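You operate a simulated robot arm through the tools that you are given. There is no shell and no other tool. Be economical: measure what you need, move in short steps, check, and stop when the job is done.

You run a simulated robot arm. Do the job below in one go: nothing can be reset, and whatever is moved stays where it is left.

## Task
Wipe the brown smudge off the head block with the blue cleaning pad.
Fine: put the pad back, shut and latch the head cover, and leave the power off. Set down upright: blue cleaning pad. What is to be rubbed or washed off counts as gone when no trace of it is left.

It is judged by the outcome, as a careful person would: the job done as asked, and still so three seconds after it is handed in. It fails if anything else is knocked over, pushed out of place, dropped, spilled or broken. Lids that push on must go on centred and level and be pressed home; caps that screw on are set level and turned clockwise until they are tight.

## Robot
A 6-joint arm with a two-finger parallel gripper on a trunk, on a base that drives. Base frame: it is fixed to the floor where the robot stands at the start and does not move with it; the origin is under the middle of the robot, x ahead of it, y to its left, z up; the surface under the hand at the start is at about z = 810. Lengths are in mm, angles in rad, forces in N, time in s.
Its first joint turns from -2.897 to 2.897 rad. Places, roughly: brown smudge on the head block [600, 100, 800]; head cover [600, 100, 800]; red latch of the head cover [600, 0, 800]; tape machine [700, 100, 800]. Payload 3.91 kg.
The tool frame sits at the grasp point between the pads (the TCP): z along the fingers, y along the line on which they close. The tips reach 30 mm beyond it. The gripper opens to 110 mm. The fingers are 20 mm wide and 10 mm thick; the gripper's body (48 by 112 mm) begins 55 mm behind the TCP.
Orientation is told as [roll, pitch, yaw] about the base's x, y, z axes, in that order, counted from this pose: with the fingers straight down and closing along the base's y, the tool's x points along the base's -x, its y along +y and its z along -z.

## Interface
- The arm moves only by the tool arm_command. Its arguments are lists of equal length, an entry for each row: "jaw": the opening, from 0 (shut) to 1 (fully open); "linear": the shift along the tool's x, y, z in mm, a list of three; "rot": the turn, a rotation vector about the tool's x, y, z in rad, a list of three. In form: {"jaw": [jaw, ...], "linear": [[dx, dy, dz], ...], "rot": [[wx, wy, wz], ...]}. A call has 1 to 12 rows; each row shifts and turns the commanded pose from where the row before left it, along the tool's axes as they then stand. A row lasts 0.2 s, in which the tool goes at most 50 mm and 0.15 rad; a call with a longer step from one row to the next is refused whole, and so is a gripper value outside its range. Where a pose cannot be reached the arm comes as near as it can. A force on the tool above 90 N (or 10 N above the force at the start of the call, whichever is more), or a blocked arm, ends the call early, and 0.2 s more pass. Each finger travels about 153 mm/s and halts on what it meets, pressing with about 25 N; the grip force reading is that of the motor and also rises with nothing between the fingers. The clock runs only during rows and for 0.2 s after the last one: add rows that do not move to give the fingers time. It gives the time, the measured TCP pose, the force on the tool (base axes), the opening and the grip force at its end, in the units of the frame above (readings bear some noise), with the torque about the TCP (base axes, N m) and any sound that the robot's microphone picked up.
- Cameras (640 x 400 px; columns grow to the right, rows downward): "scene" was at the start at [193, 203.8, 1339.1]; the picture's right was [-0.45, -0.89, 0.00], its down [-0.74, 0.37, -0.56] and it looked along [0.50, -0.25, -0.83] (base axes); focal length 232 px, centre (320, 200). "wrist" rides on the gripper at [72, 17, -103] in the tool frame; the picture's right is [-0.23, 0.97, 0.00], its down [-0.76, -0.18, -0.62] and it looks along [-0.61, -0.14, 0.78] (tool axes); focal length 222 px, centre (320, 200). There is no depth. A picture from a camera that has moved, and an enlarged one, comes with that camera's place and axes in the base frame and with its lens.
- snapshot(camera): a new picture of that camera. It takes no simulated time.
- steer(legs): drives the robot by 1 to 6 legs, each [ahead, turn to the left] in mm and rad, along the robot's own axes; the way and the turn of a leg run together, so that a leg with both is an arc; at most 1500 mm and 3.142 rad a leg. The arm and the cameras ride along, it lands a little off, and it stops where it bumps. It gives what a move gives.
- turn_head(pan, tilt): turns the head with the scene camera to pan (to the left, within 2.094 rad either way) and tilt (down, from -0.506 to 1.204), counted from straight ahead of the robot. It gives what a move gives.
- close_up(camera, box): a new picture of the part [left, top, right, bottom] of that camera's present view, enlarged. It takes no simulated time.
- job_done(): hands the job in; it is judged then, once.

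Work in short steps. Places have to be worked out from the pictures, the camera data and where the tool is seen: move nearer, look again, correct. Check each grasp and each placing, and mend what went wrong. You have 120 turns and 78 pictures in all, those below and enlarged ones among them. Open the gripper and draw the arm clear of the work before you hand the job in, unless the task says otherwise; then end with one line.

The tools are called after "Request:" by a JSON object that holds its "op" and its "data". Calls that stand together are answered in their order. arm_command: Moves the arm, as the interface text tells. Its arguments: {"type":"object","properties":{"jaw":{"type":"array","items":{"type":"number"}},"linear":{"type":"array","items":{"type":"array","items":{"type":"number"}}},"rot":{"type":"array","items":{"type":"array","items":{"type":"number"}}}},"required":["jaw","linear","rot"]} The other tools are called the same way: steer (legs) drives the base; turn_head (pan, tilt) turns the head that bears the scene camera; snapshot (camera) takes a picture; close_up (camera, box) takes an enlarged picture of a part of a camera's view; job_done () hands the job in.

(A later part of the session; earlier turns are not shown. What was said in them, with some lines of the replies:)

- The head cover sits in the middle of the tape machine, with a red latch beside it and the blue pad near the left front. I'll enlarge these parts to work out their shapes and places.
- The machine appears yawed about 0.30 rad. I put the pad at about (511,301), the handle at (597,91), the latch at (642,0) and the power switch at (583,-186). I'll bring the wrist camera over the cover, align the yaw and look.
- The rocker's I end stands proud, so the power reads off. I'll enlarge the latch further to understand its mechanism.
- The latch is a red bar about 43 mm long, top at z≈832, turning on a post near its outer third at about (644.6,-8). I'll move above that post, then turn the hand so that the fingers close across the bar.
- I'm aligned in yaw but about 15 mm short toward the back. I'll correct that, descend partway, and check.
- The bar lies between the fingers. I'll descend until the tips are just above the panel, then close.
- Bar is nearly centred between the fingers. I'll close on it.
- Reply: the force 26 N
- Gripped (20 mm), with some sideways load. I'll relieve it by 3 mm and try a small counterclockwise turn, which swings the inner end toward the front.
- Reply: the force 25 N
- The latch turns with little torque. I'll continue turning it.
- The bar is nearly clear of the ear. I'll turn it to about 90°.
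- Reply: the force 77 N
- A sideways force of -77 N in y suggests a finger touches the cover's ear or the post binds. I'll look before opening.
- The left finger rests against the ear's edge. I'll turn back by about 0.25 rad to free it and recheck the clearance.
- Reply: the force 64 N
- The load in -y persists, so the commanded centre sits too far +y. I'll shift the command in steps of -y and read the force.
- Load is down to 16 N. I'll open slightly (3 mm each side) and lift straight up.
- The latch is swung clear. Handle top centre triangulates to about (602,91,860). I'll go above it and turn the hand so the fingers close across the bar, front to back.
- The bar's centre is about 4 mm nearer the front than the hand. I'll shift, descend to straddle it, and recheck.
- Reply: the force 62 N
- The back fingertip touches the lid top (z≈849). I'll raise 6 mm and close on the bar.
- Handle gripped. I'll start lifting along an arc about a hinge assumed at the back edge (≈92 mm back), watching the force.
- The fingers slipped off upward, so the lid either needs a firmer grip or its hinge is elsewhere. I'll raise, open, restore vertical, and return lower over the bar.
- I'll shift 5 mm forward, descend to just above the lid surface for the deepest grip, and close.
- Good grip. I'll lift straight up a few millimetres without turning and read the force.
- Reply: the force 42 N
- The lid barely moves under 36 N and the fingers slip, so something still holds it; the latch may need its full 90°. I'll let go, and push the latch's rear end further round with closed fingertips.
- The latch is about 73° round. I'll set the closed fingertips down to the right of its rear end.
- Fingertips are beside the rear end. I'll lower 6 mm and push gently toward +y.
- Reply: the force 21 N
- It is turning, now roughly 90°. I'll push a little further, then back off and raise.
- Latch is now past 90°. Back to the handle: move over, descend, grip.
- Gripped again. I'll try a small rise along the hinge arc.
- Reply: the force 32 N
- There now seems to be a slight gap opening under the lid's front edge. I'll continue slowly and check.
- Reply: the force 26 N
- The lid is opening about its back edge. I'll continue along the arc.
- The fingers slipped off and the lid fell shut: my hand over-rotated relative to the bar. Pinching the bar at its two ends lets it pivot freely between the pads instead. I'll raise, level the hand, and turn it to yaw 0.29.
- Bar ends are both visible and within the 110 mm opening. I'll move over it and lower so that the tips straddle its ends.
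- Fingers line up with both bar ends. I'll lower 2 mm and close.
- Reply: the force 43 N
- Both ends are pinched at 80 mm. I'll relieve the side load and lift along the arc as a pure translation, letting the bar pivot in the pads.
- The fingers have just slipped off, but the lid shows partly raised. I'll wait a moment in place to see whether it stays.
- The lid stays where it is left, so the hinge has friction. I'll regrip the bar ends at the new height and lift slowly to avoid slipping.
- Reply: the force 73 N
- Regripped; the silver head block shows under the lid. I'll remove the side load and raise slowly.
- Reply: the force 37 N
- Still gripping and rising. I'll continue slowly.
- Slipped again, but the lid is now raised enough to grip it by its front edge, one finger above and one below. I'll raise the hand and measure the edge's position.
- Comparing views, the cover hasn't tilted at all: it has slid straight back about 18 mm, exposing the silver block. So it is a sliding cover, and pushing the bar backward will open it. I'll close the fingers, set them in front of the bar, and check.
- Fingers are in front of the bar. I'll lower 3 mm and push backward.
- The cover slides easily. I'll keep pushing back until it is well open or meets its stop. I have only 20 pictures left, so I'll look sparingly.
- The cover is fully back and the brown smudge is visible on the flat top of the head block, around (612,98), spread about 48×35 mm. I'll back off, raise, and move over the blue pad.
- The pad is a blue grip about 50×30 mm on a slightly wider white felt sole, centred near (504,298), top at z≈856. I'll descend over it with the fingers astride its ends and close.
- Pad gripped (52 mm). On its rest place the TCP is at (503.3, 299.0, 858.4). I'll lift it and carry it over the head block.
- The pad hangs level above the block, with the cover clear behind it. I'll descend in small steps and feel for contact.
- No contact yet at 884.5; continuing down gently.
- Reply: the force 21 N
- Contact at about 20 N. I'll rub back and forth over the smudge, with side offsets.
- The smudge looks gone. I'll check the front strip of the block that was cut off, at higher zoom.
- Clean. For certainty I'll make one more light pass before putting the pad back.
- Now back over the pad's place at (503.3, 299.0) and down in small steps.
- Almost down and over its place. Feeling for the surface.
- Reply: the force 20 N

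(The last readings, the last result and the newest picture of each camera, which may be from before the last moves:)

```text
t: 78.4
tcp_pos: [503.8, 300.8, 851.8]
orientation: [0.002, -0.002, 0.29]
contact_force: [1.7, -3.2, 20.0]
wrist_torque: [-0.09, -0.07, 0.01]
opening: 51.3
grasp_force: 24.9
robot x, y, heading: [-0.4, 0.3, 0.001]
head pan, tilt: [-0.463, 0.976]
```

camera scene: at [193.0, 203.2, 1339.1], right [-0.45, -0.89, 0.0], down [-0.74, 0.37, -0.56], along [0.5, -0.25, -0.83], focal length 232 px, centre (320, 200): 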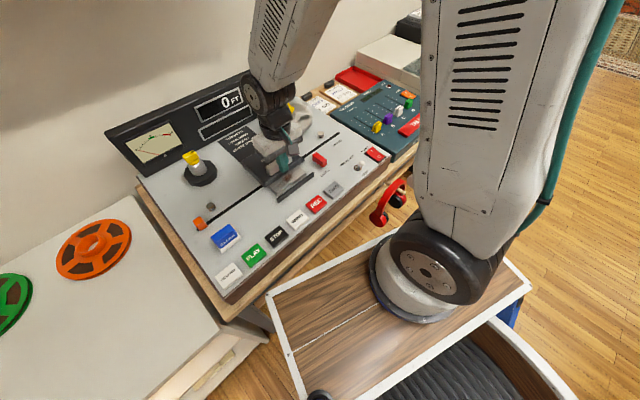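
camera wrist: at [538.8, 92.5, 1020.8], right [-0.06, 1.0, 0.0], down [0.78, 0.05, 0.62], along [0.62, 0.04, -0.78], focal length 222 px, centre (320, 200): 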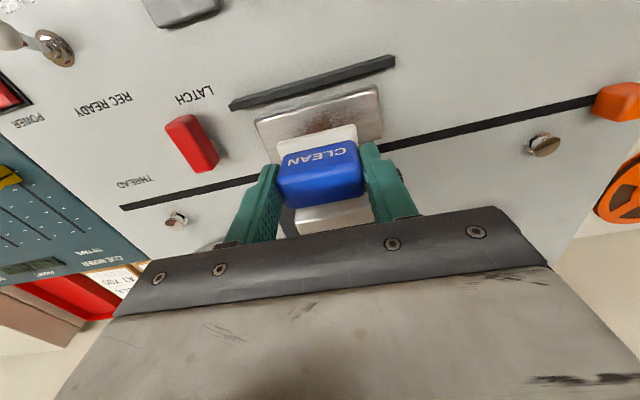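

The pad is on the surface. I'll ease off 1 mm, open and lift away, then move toward the cover.

Request:
{"op": "arm_command", "data": {"jaw": [0.3, 0.5, 0.8, 0.8, 0.8, 0.8, 0.8], "linear": [[0, 0, -1], [0, 0, 0], [0, 0, 0], [0, 0, -20], [0, 0, -30], [0, 0, -40], [0, 0, 0]], "rot": [[0, 0, 0], [0, 0, 0], [0, 0, 0], [0, 0, 0], [0, 0, 0], [0, 0, 0], [0, 0, 0]]}}

Request:
{"op": "snapshot", "data": {"camera": "wrist"}}

```text
t: 80.0
tcp_pos: [504.5, 298.0, 944.5]
orientation: [0.0, 0.001, 0.291]
contact_force: [-0.2, 0.5, 0.1]
wrist_torque: [-0.01, -0.03, 0.02]
opening: 88.1
grasp_force: 0.0
robot x, y, heading: [-1.5, 1.2, -0.001]
head pan, tilt: [-0.463, 0.976]
```

```text
11 pictures are left
camera wrist: at [429.1, 293.1, 1047.9], right [-0.06, 1.0, 0.0], down [0.78, 0.05, 0.62], along [0.62, 0.04, -0.78], focal length 222 px, centre (320, 200)
```

wrist: 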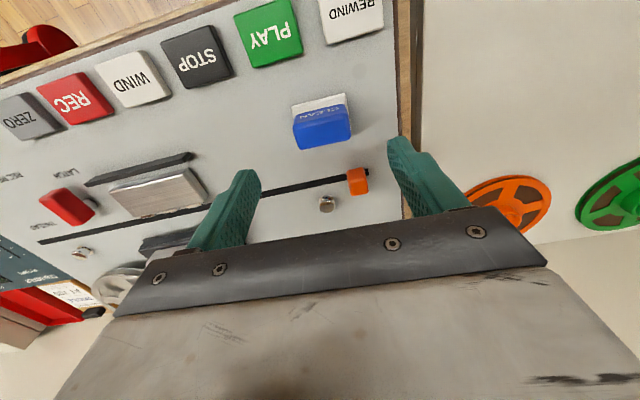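

The pad is back in place and upright. Next I'll go behind the cover's bar with closed fingers to pull it shut.

Request:
{"op": "arm_command", "data": {"jaw": [0.5, 0.2, 0, 0, 0, 0, 0, 0, 0], "linear": [[-23.9, -37.3, 0], [-23.9, -37.3, 0], [-23.9, -37.3, 0], [-23.9, -37.3, 0], [-23.9, -37.3, 0], [-23.9, -37.3, 0], [0, 0, 25], [0, 0, 20], [0, 0, 0]], "rot": [[0, 0, 0], [0, 0, 0], [0, 0, 0], [0, 0, 0], [0, 0, 0], [0, 0, 0], [0, 0, 0], [0, 0, 0], [0, 0, 0]]}}

Request:
{"op": "close_up", "data": {"camera": "wrist", "box": [180, 10, 460, 185]}}

```text
t: 82.0
tcp_pos: [706.1, 125.6, 897.5]
orientation: [0.0, 0.001, 0.289]
contact_force: [0.4, 0.3, 0.2]
wrist_torque: [0.0, -0.01, 0.0]
opening: 0.0
grasp_force: 25.1
robot x, y, heading: [1.2, -0.5, 0.002]
head pan, tilt: [-0.463, 0.976]
```

```text
2.29 times, centred on (320, 98) of wrist
camera zoom: at [631.0, 119.1, 1002.3], right [-0.06, 1.0, 0.0], down [0.78, 0.05, 0.62], along [0.62, 0.04, -0.78], focal length 508 px, centre (320, 434)
```

zoom: 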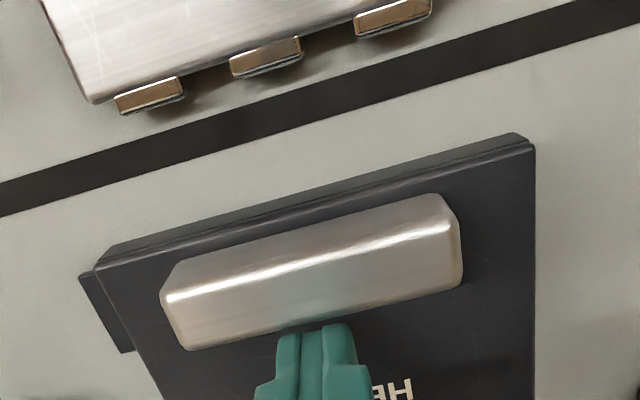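

The closed fingers are centred behind the bar. I'll lower 13 mm and draw the cover forward.

Request:
{"op": "arm_command", "data": {"jaw": [0, 0, 0, 0, 0, 0, 0, 0, 0, 0, 0], "linear": [[0, 0, 13], [9, 0, 0], [9, 0, 0], [9, 0, 0], [9, 0, 0], [9, 0, 0], [9, 0, 0], [9, 0, 0], [9, 0, 0], [9, 0, 0], [0, 0, 0]], "rot": [[0, 0, 0], [0, 0, 0], [0, 0, 0], [0, 0, 0], [0, 0, 0], [0, 0, 0], [0, 0, 0], [0, 0, 0], [0, 0, 0], [0, 0, 0], [0, 0, 0]]}}

```text
t: 84.4
tcp_pos: [627.3, 102.5, 885.2]
orientation: [0.0, 0.0, 0.29]
contact_force: [0.0, 0.3, -0.2]
wrist_torque: [-0.02, -0.03, 0.02]
opening: 0.0
grasp_force: 24.8
robot x, y, heading: [-1.1, -1.2, 0.001]
head pan, tilt: [-0.463, 0.976]
```

No stop yet, with roughly 12 mm expected to go. I'll push on in small steps until resistance appears.

Request:
{"op": "arm_command", "data": {"jaw": [0, 0, 0, 0, 0], "linear": [[3, 0, 0], [3, 0, 0], [3, 0, 0], [3, 0, 0], [0, 0, 0]], "rot": [[0, 0, 0], [0, 0, 0], [0, 0, 0], [0, 0, 0], [0, 0, 0]]}}

Request:
{"op": "arm_command", "data": {"jaw": [0, 0, 0, 0], "linear": [[2, 0, 0], [2, 0, 0], [2, 0, 0], [0, 0, 0]], "rot": [[0, 0, 0], [0, 0, 0], [0, 0, 0], [0, 0, 0]]}}

```text
t: 85.6
tcp_pos: [616.4, 99.7, 884.8]
orientation: [0.0, 0.0, 0.291]
contact_force: [-0.7, -1.2, -0.2]
wrist_torque: [0.03, 0.04, 0.05]
opening: 0.0
grasp_force: 25.5
robot x, y, heading: [2.8, -1.8, -0.003]
head pan, tilt: [-0.463, 0.976]
```

```text
t: 86.6
tcp_pos: [615.6, 96.9, 885.7]
orientation: [0.0, -0.007, 0.29]
contact_force: [36.9, 9.3, -7.2]
wrist_torque: [0.17, -0.45, 0.1]
opening: 0.0
grasp_force: 24.2
robot x, y, heading: [3.4, 1.2, -0.002]
head pan, tilt: [-0.463, 0.976]
```

The cover meets its front stop at d≈618, matching the originally shut position. I'll back off, raise, and move above the latch.

Request:
{"op": "arm_command", "data": {"jaw": [0, 0, 0, 0.2, 0.4, 0.4, 0.4], "linear": [[-8, 0, 0], [0, 0, -25], [0, 0, -25], [5, -37, 0], [5, -37, 0], [5, -36, 0], [0, 0, 0]], "rot": [[0, 0, 0], [0, 0, 0], [0, 0, 0], [0, 0, 0], [0, 0, 0], [0, 0, 0], [0, 0, 0]]}}

Request:
{"op": "close_up", "data": {"camera": "wrist", "box": [180, 10, 460, 185]}}

```text
t: 88.2
tcp_pos: [636.0, -10.8, 933.2]
orientation: [0.001, 0.0, 0.29]
contact_force: [-0.2, 0.2, 0.5]
wrist_torque: [-0.01, -0.02, -0.02]
opening: 43.9
grasp_force: 0.1
robot x, y, heading: [-2.7, 4.3, -0.002]
head pan, tilt: [-0.463, 0.976]
```

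```text
2.29 times, centred on (320, 98) of wrist
camera zoom: at [560.4, -15.2, 1037.7], right [-0.06, 1.0, 0.0], down [0.78, 0.05, 0.62], along [0.62, 0.04, -0.78], focal length 508 px, centre (320, 434)
```

zoom: 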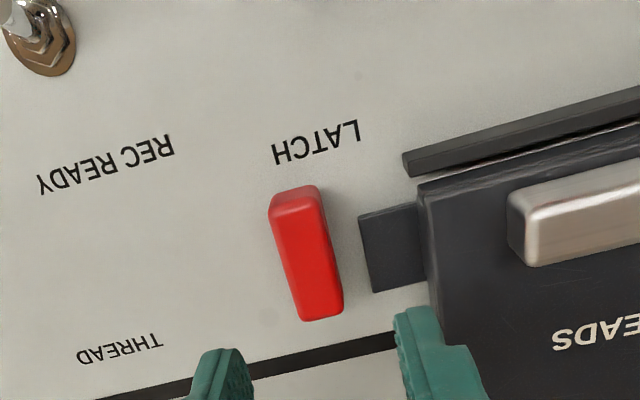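

The cover is shut and the latch bar points straight to the front. I'll centre over its post, descend with the tips kept above the ear's height, and close.

Request:
{"op": "arm_command", "data": {"jaw": [0.32, 0.32, 0.32, 0.32, 0.32], "linear": [[-5.4, -1.3, 20], [0, 0, 25], [0, 0, 20], [0, 0, 10], [0, 0, 0]], "rot": [[0, 0, 0], [0, 0, 0], [0, 0, 0], [0, 0, 0], [0, 0, 0]]}}

Request:
{"op": "arm_command", "data": {"jaw": [0.2, 0.1, 0.05, 0.05], "linear": [[0, 0, 1], [0, 0, 0], [0, 0, 0], [0, 0, 0]], "rot": [[0, 0, 0], [0, 0, 0], [0, 0, 0], [0, 0, 0]]}}

Request:
{"op": "close_up", "data": {"camera": "wrist", "box": [220, 60, 420, 185]}}

```text
t: 89.4
tcp_pos: [640.1, -9.1, 859.6]
orientation: [0.0, -0.001, 0.291]
contact_force: [0.2, 0.0, 0.8]
wrist_torque: [0.02, -0.01, -0.02]
opening: 35.1
grasp_force: 0.1
robot x, y, heading: [0.7, -0.4, -0.001]
head pan, tilt: [-0.463, 0.976]
```

```text
t: 90.4
tcp_pos: [641.8, -12.1, 858.5]
orientation: [0.001, -0.001, 0.29]
contact_force: [6.9, -41.7, 4.2]
wrist_torque: [-0.99, -0.43, -0.09]
opening: 20.0
grasp_force: 45.2
robot x, y, heading: [1.7, -4.6, -0.001]
head pan, tilt: [-0.463, 0.976]
```

```text
3.20 times, centred on (320, 122) of wrist
camera zoom: at [566.3, -17.1, 963.2], right [-0.06, 1.0, 0.0], down [0.78, 0.05, 0.62], along [0.62, 0.04, -0.78], focal length 711 px, centre (320, 448)
```

zoom: 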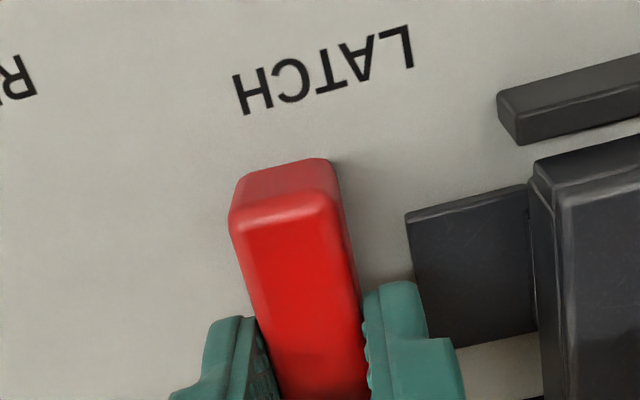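

Bar gripped. I'll relieve the side load and turn it clockwise back over the ear.

Request:
{"op": "arm_command", "data": {"jaw": [0.05, 0.05, 0.05, 0.05, 0.05, 0.05, 0.05], "linear": [[0, -2.5, 0], [0, 0, 0], [0, 0, 0], [0, 0, 0], [0, 0, 0], [0, 0, 0], [0, 0, 0]], "rot": [[0, 0, 0], [0, 0, 0.12], [0, 0, 0.12], [0, 0, 0.12], [0, 0, 0.12], [0, 0, 0.12], [0, 0, 0.12]]}}

Request:
{"op": "arm_command", "data": {"jaw": [0.05, 0.05, 0.05, 0.05, 0.05, 0.05, 0.05], "linear": [[0, 0, 0], [0, 0, 0], [0, 0, 0], [0, 0, 0], [0, 0, 0], [0, 0, 0], [0, 0, 0]], "rot": [[0, 0, 0.12], [0, 0, 0.12], [0, 0, 0.12], [0, 0, 0.12], [0, 0, 0.12], [0, 0, 0.12], [0, 0, 0]]}}

Request:
{"op": "close_up", "data": {"camera": "wrist", "box": [220, 60, 420, 185]}}

```text
t: 92.0
tcp_pos: [644.9, -14.4, 860.0]
orientation: [0.003, -0.005, -0.437]
contact_force: [4.5, 38.7, -2.8]
wrist_torque: [0.62, -0.12, -0.01]
opening: 24.0
grasp_force: 18.7
robot x, y, heading: [1.5, 0.4, -0.001]
head pan, tilt: [-0.463, 0.976]
```

```text
t: 93.6
tcp_pos: [643.6, -12.8, 859.8]
orientation: [0.004, 0.0, -1.154]
contact_force: [31.0, 9.7, 6.1]
wrist_torque: [0.23, -0.71, -0.04]
opening: 21.7
grasp_force: 16.5
robot x, y, heading: [0.6, -3.8, -0.002]
head pan, tilt: [-0.463, 0.976]
```

```text
3.20 times, centred on (320, 122) of wrist
camera zoom: at [629.0, 59.5, 963.8], right [0.98, 0.19, 0.0], down [0.14, -0.77, 0.62], along [0.12, -0.61, -0.78], focal length 711 px, centre (320, 448)
```

zoom: 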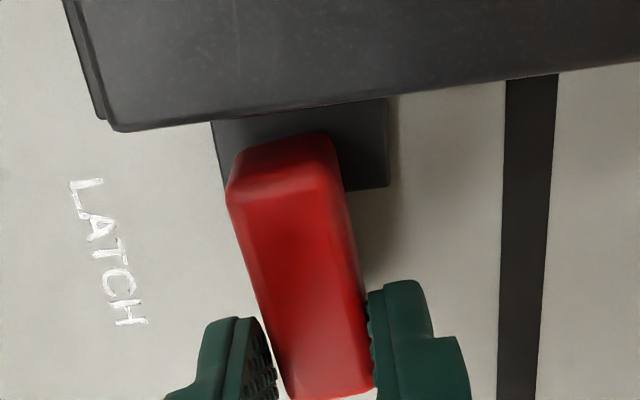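

It is over the ear, with about 0.15 rad left. I'll ease the load and finish the turn.

Request:
{"op": "arm_command", "data": {"jaw": [0.05, 0.05, 0.05, 0.05, 0.05], "linear": [[0, 2.5, 0], [0, 0, 0], [0, 0, 0], [0, 0, 0], [0, 0, 0]], "rot": [[0, 0, 0], [0, 0, 0.08], [0, 0, 0.08], [0, 0, 0.05], [0, 0, 0]]}}

Request:
{"op": "close_up", "data": {"camera": "wrist", "box": [220, 60, 420, 185]}}

```text
t: 94.8
tcp_pos: [643.8, -11.9, 860.4]
orientation: [0.0, 0.0, -1.36]
contact_force: [12.9, 3.3, 4.4]
wrist_torque: [-0.02, -0.32, 1.19]
opening: 21.6
grasp_force: 44.8
robot x, y, heading: [1.9, -1.1, 0.005]
head pan, tilt: [-0.463, 0.976]
```

```text
3.20 times, centred on (320, 122) of wrist
camera zoom: at [645.1, 62.3, 963.3], right [1.0, -0.02, 0.0], down [-0.02, -0.78, 0.62], along [-0.01, -0.62, -0.78], focal length 711 px, centre (320, 448)
```

zoom: 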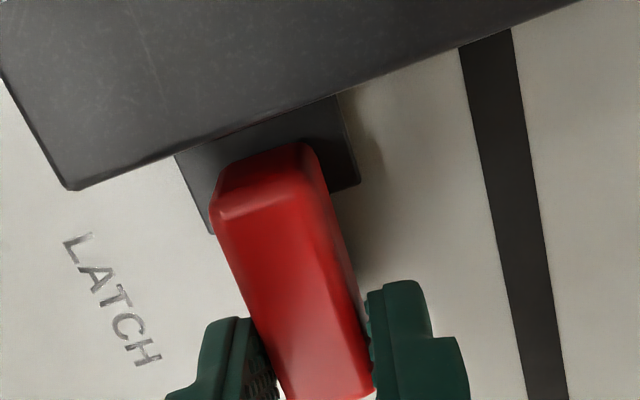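

The bar looks to be back at its original angle. I'll release, lift away, and compare with the first latch picture.

Request:
{"op": "arm_command", "data": {"jaw": [0.25, 0.35, 0.35, 0.35, 0.35, 0.35], "linear": [[0, 0, 0], [0, 0, 0], [0, 0, -20], [0, 0, -30], [-30, 0, -30], [-30, 0, -10]], "rot": [[0, 0, 0], [0, 0, 0], [0, 0, 0], [0, 0, 0], [0, 0, 0], [0, 0, 0]]}}

Request:
{"op": "close_up", "data": {"camera": "scene", "box": [290, 142, 338, 172]}}

```text
t: 96.2
tcp_pos: [658.1, -71.7, 950.3]
orientation: [0.001, -0.001, -1.361]
contact_force: [0.2, -0.1, -0.6]
wrist_torque: [0.01, -0.01, 0.04]
opening: 38.5
grasp_force: 0.1
robot x, y, heading: [1.5, -1.8, -0.003]
head pan, tilt: [-0.463, 0.976]
```

```text
13.33 times, centred on (314, 157) of scene
camera zoom: at [193.0, 203.5, 1339.1], right [-0.45, -0.89, 0.0], down [-0.74, 0.37, -0.56], along [0.5, -0.25, -0.83], focal length 3092 px, centre (400, 773)
```

zoom: 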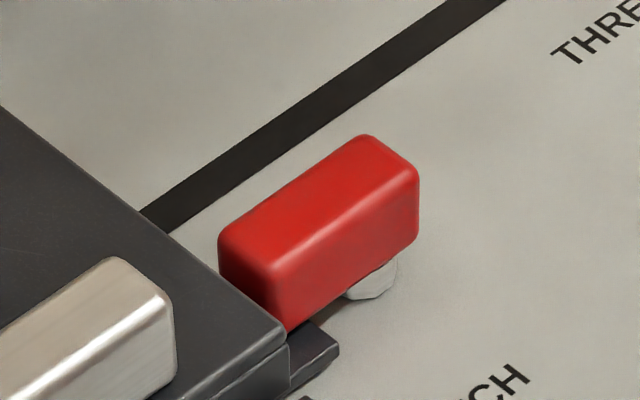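

The latch bar and cover corner match their first-picture positions to within half a pixel, so the cover is shut and latched. I'll draw the arm up and clear, open the gripper, and take a last overview.

Request:
{"op": "arm_command", "data": {"jaw": [0.5, 0.8, 1, 1, 1], "linear": [[0, 0, -40], [0, 0, -40], [0, 0, -40], [0, 0, -30], [0, 0, 0]], "rot": [[0, 0, 0], [0, 0, 0], [0, 0, 0], [0, 0, 0], [0, 0, 0]]}}

Request:
{"op": "close_up", "data": {"camera": "scene", "box": [180, 110, 404, 250]}}

```text
t: 97.4
tcp_pos: [656.1, -71.3, 1101.5]
orientation: [-0.001, 0.0, -1.36]
contact_force: [0.4, 0.3, 0.1]
wrist_torque: [0.01, 0.0, 0.01]
opening: 110.0
grasp_force: 0.0
robot x, y, heading: [1.1, 2.2, 0.0]
head pan, tilt: [-0.463, 0.976]
```

```text
2.86 times, centred on (292, 180) of scene
camera zoom: at [193.1, 203.3, 1339.1], right [-0.45, -0.89, 0.0], down [-0.74, 0.37, -0.56], along [0.5, -0.25, -0.83], focal length 662 px, centre (400, 257)
```

zoom: 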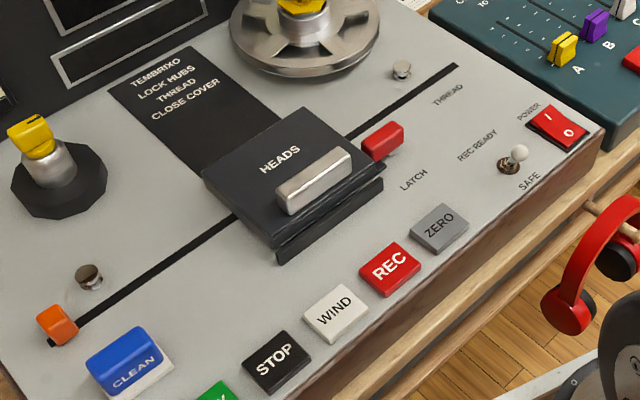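

Everything is in place. I'll take one last look at the power rocker to confirm it is off.

Request:
{"op": "close_up", "data": {"camera": "scene", "box": [358, 142, 390, 162]}}

Request:
{"op": "close_up", "data": {"camera": "scene", "box": [100, 60, 310, 190]}}

```text
16.00 times, centred on (374, 152) of scene
camera zoom: at [193.1, 203.3, 1339.1], right [-0.45, -0.89, 0.0], down [-0.74, 0.37, -0.56], along [0.5, -0.25, -0.83], focal length 3710 px, centre (-544, 968)
```

zoom: 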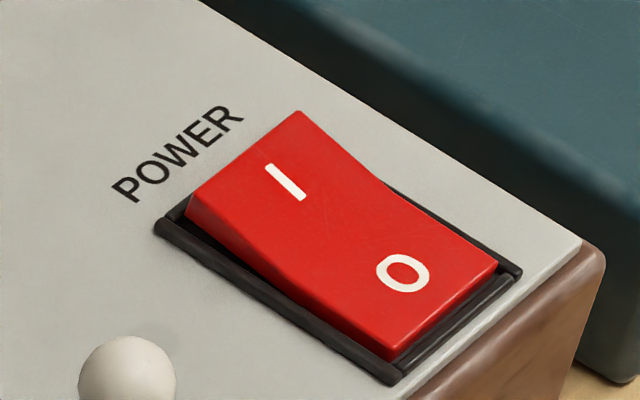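

```text
3.05 times, centred on (205, 125) of scene
camera zoom: at [193.1, 203.3, 1339.1], right [-0.45, -0.89, 0.0], down [-0.74, 0.37, -0.56], along [0.5, -0.25, -0.83], focal length 707 px, centre (670, 429)
```

zoom: 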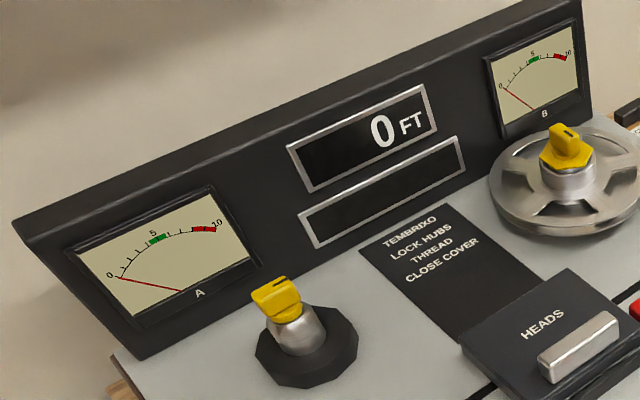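

The rocker's I end stands high and its O end is pressed in, so the power is off. The meters read zero, and the arm is clear with the gripper open, so I'm handing in.

Request:
{"op": "job_done", "data": {}}

```text
The job is handed in.
```

The brown smudge is wiped off the head block, the blue pad is back upright in its place, and the head cover is shut and latched with the power off.
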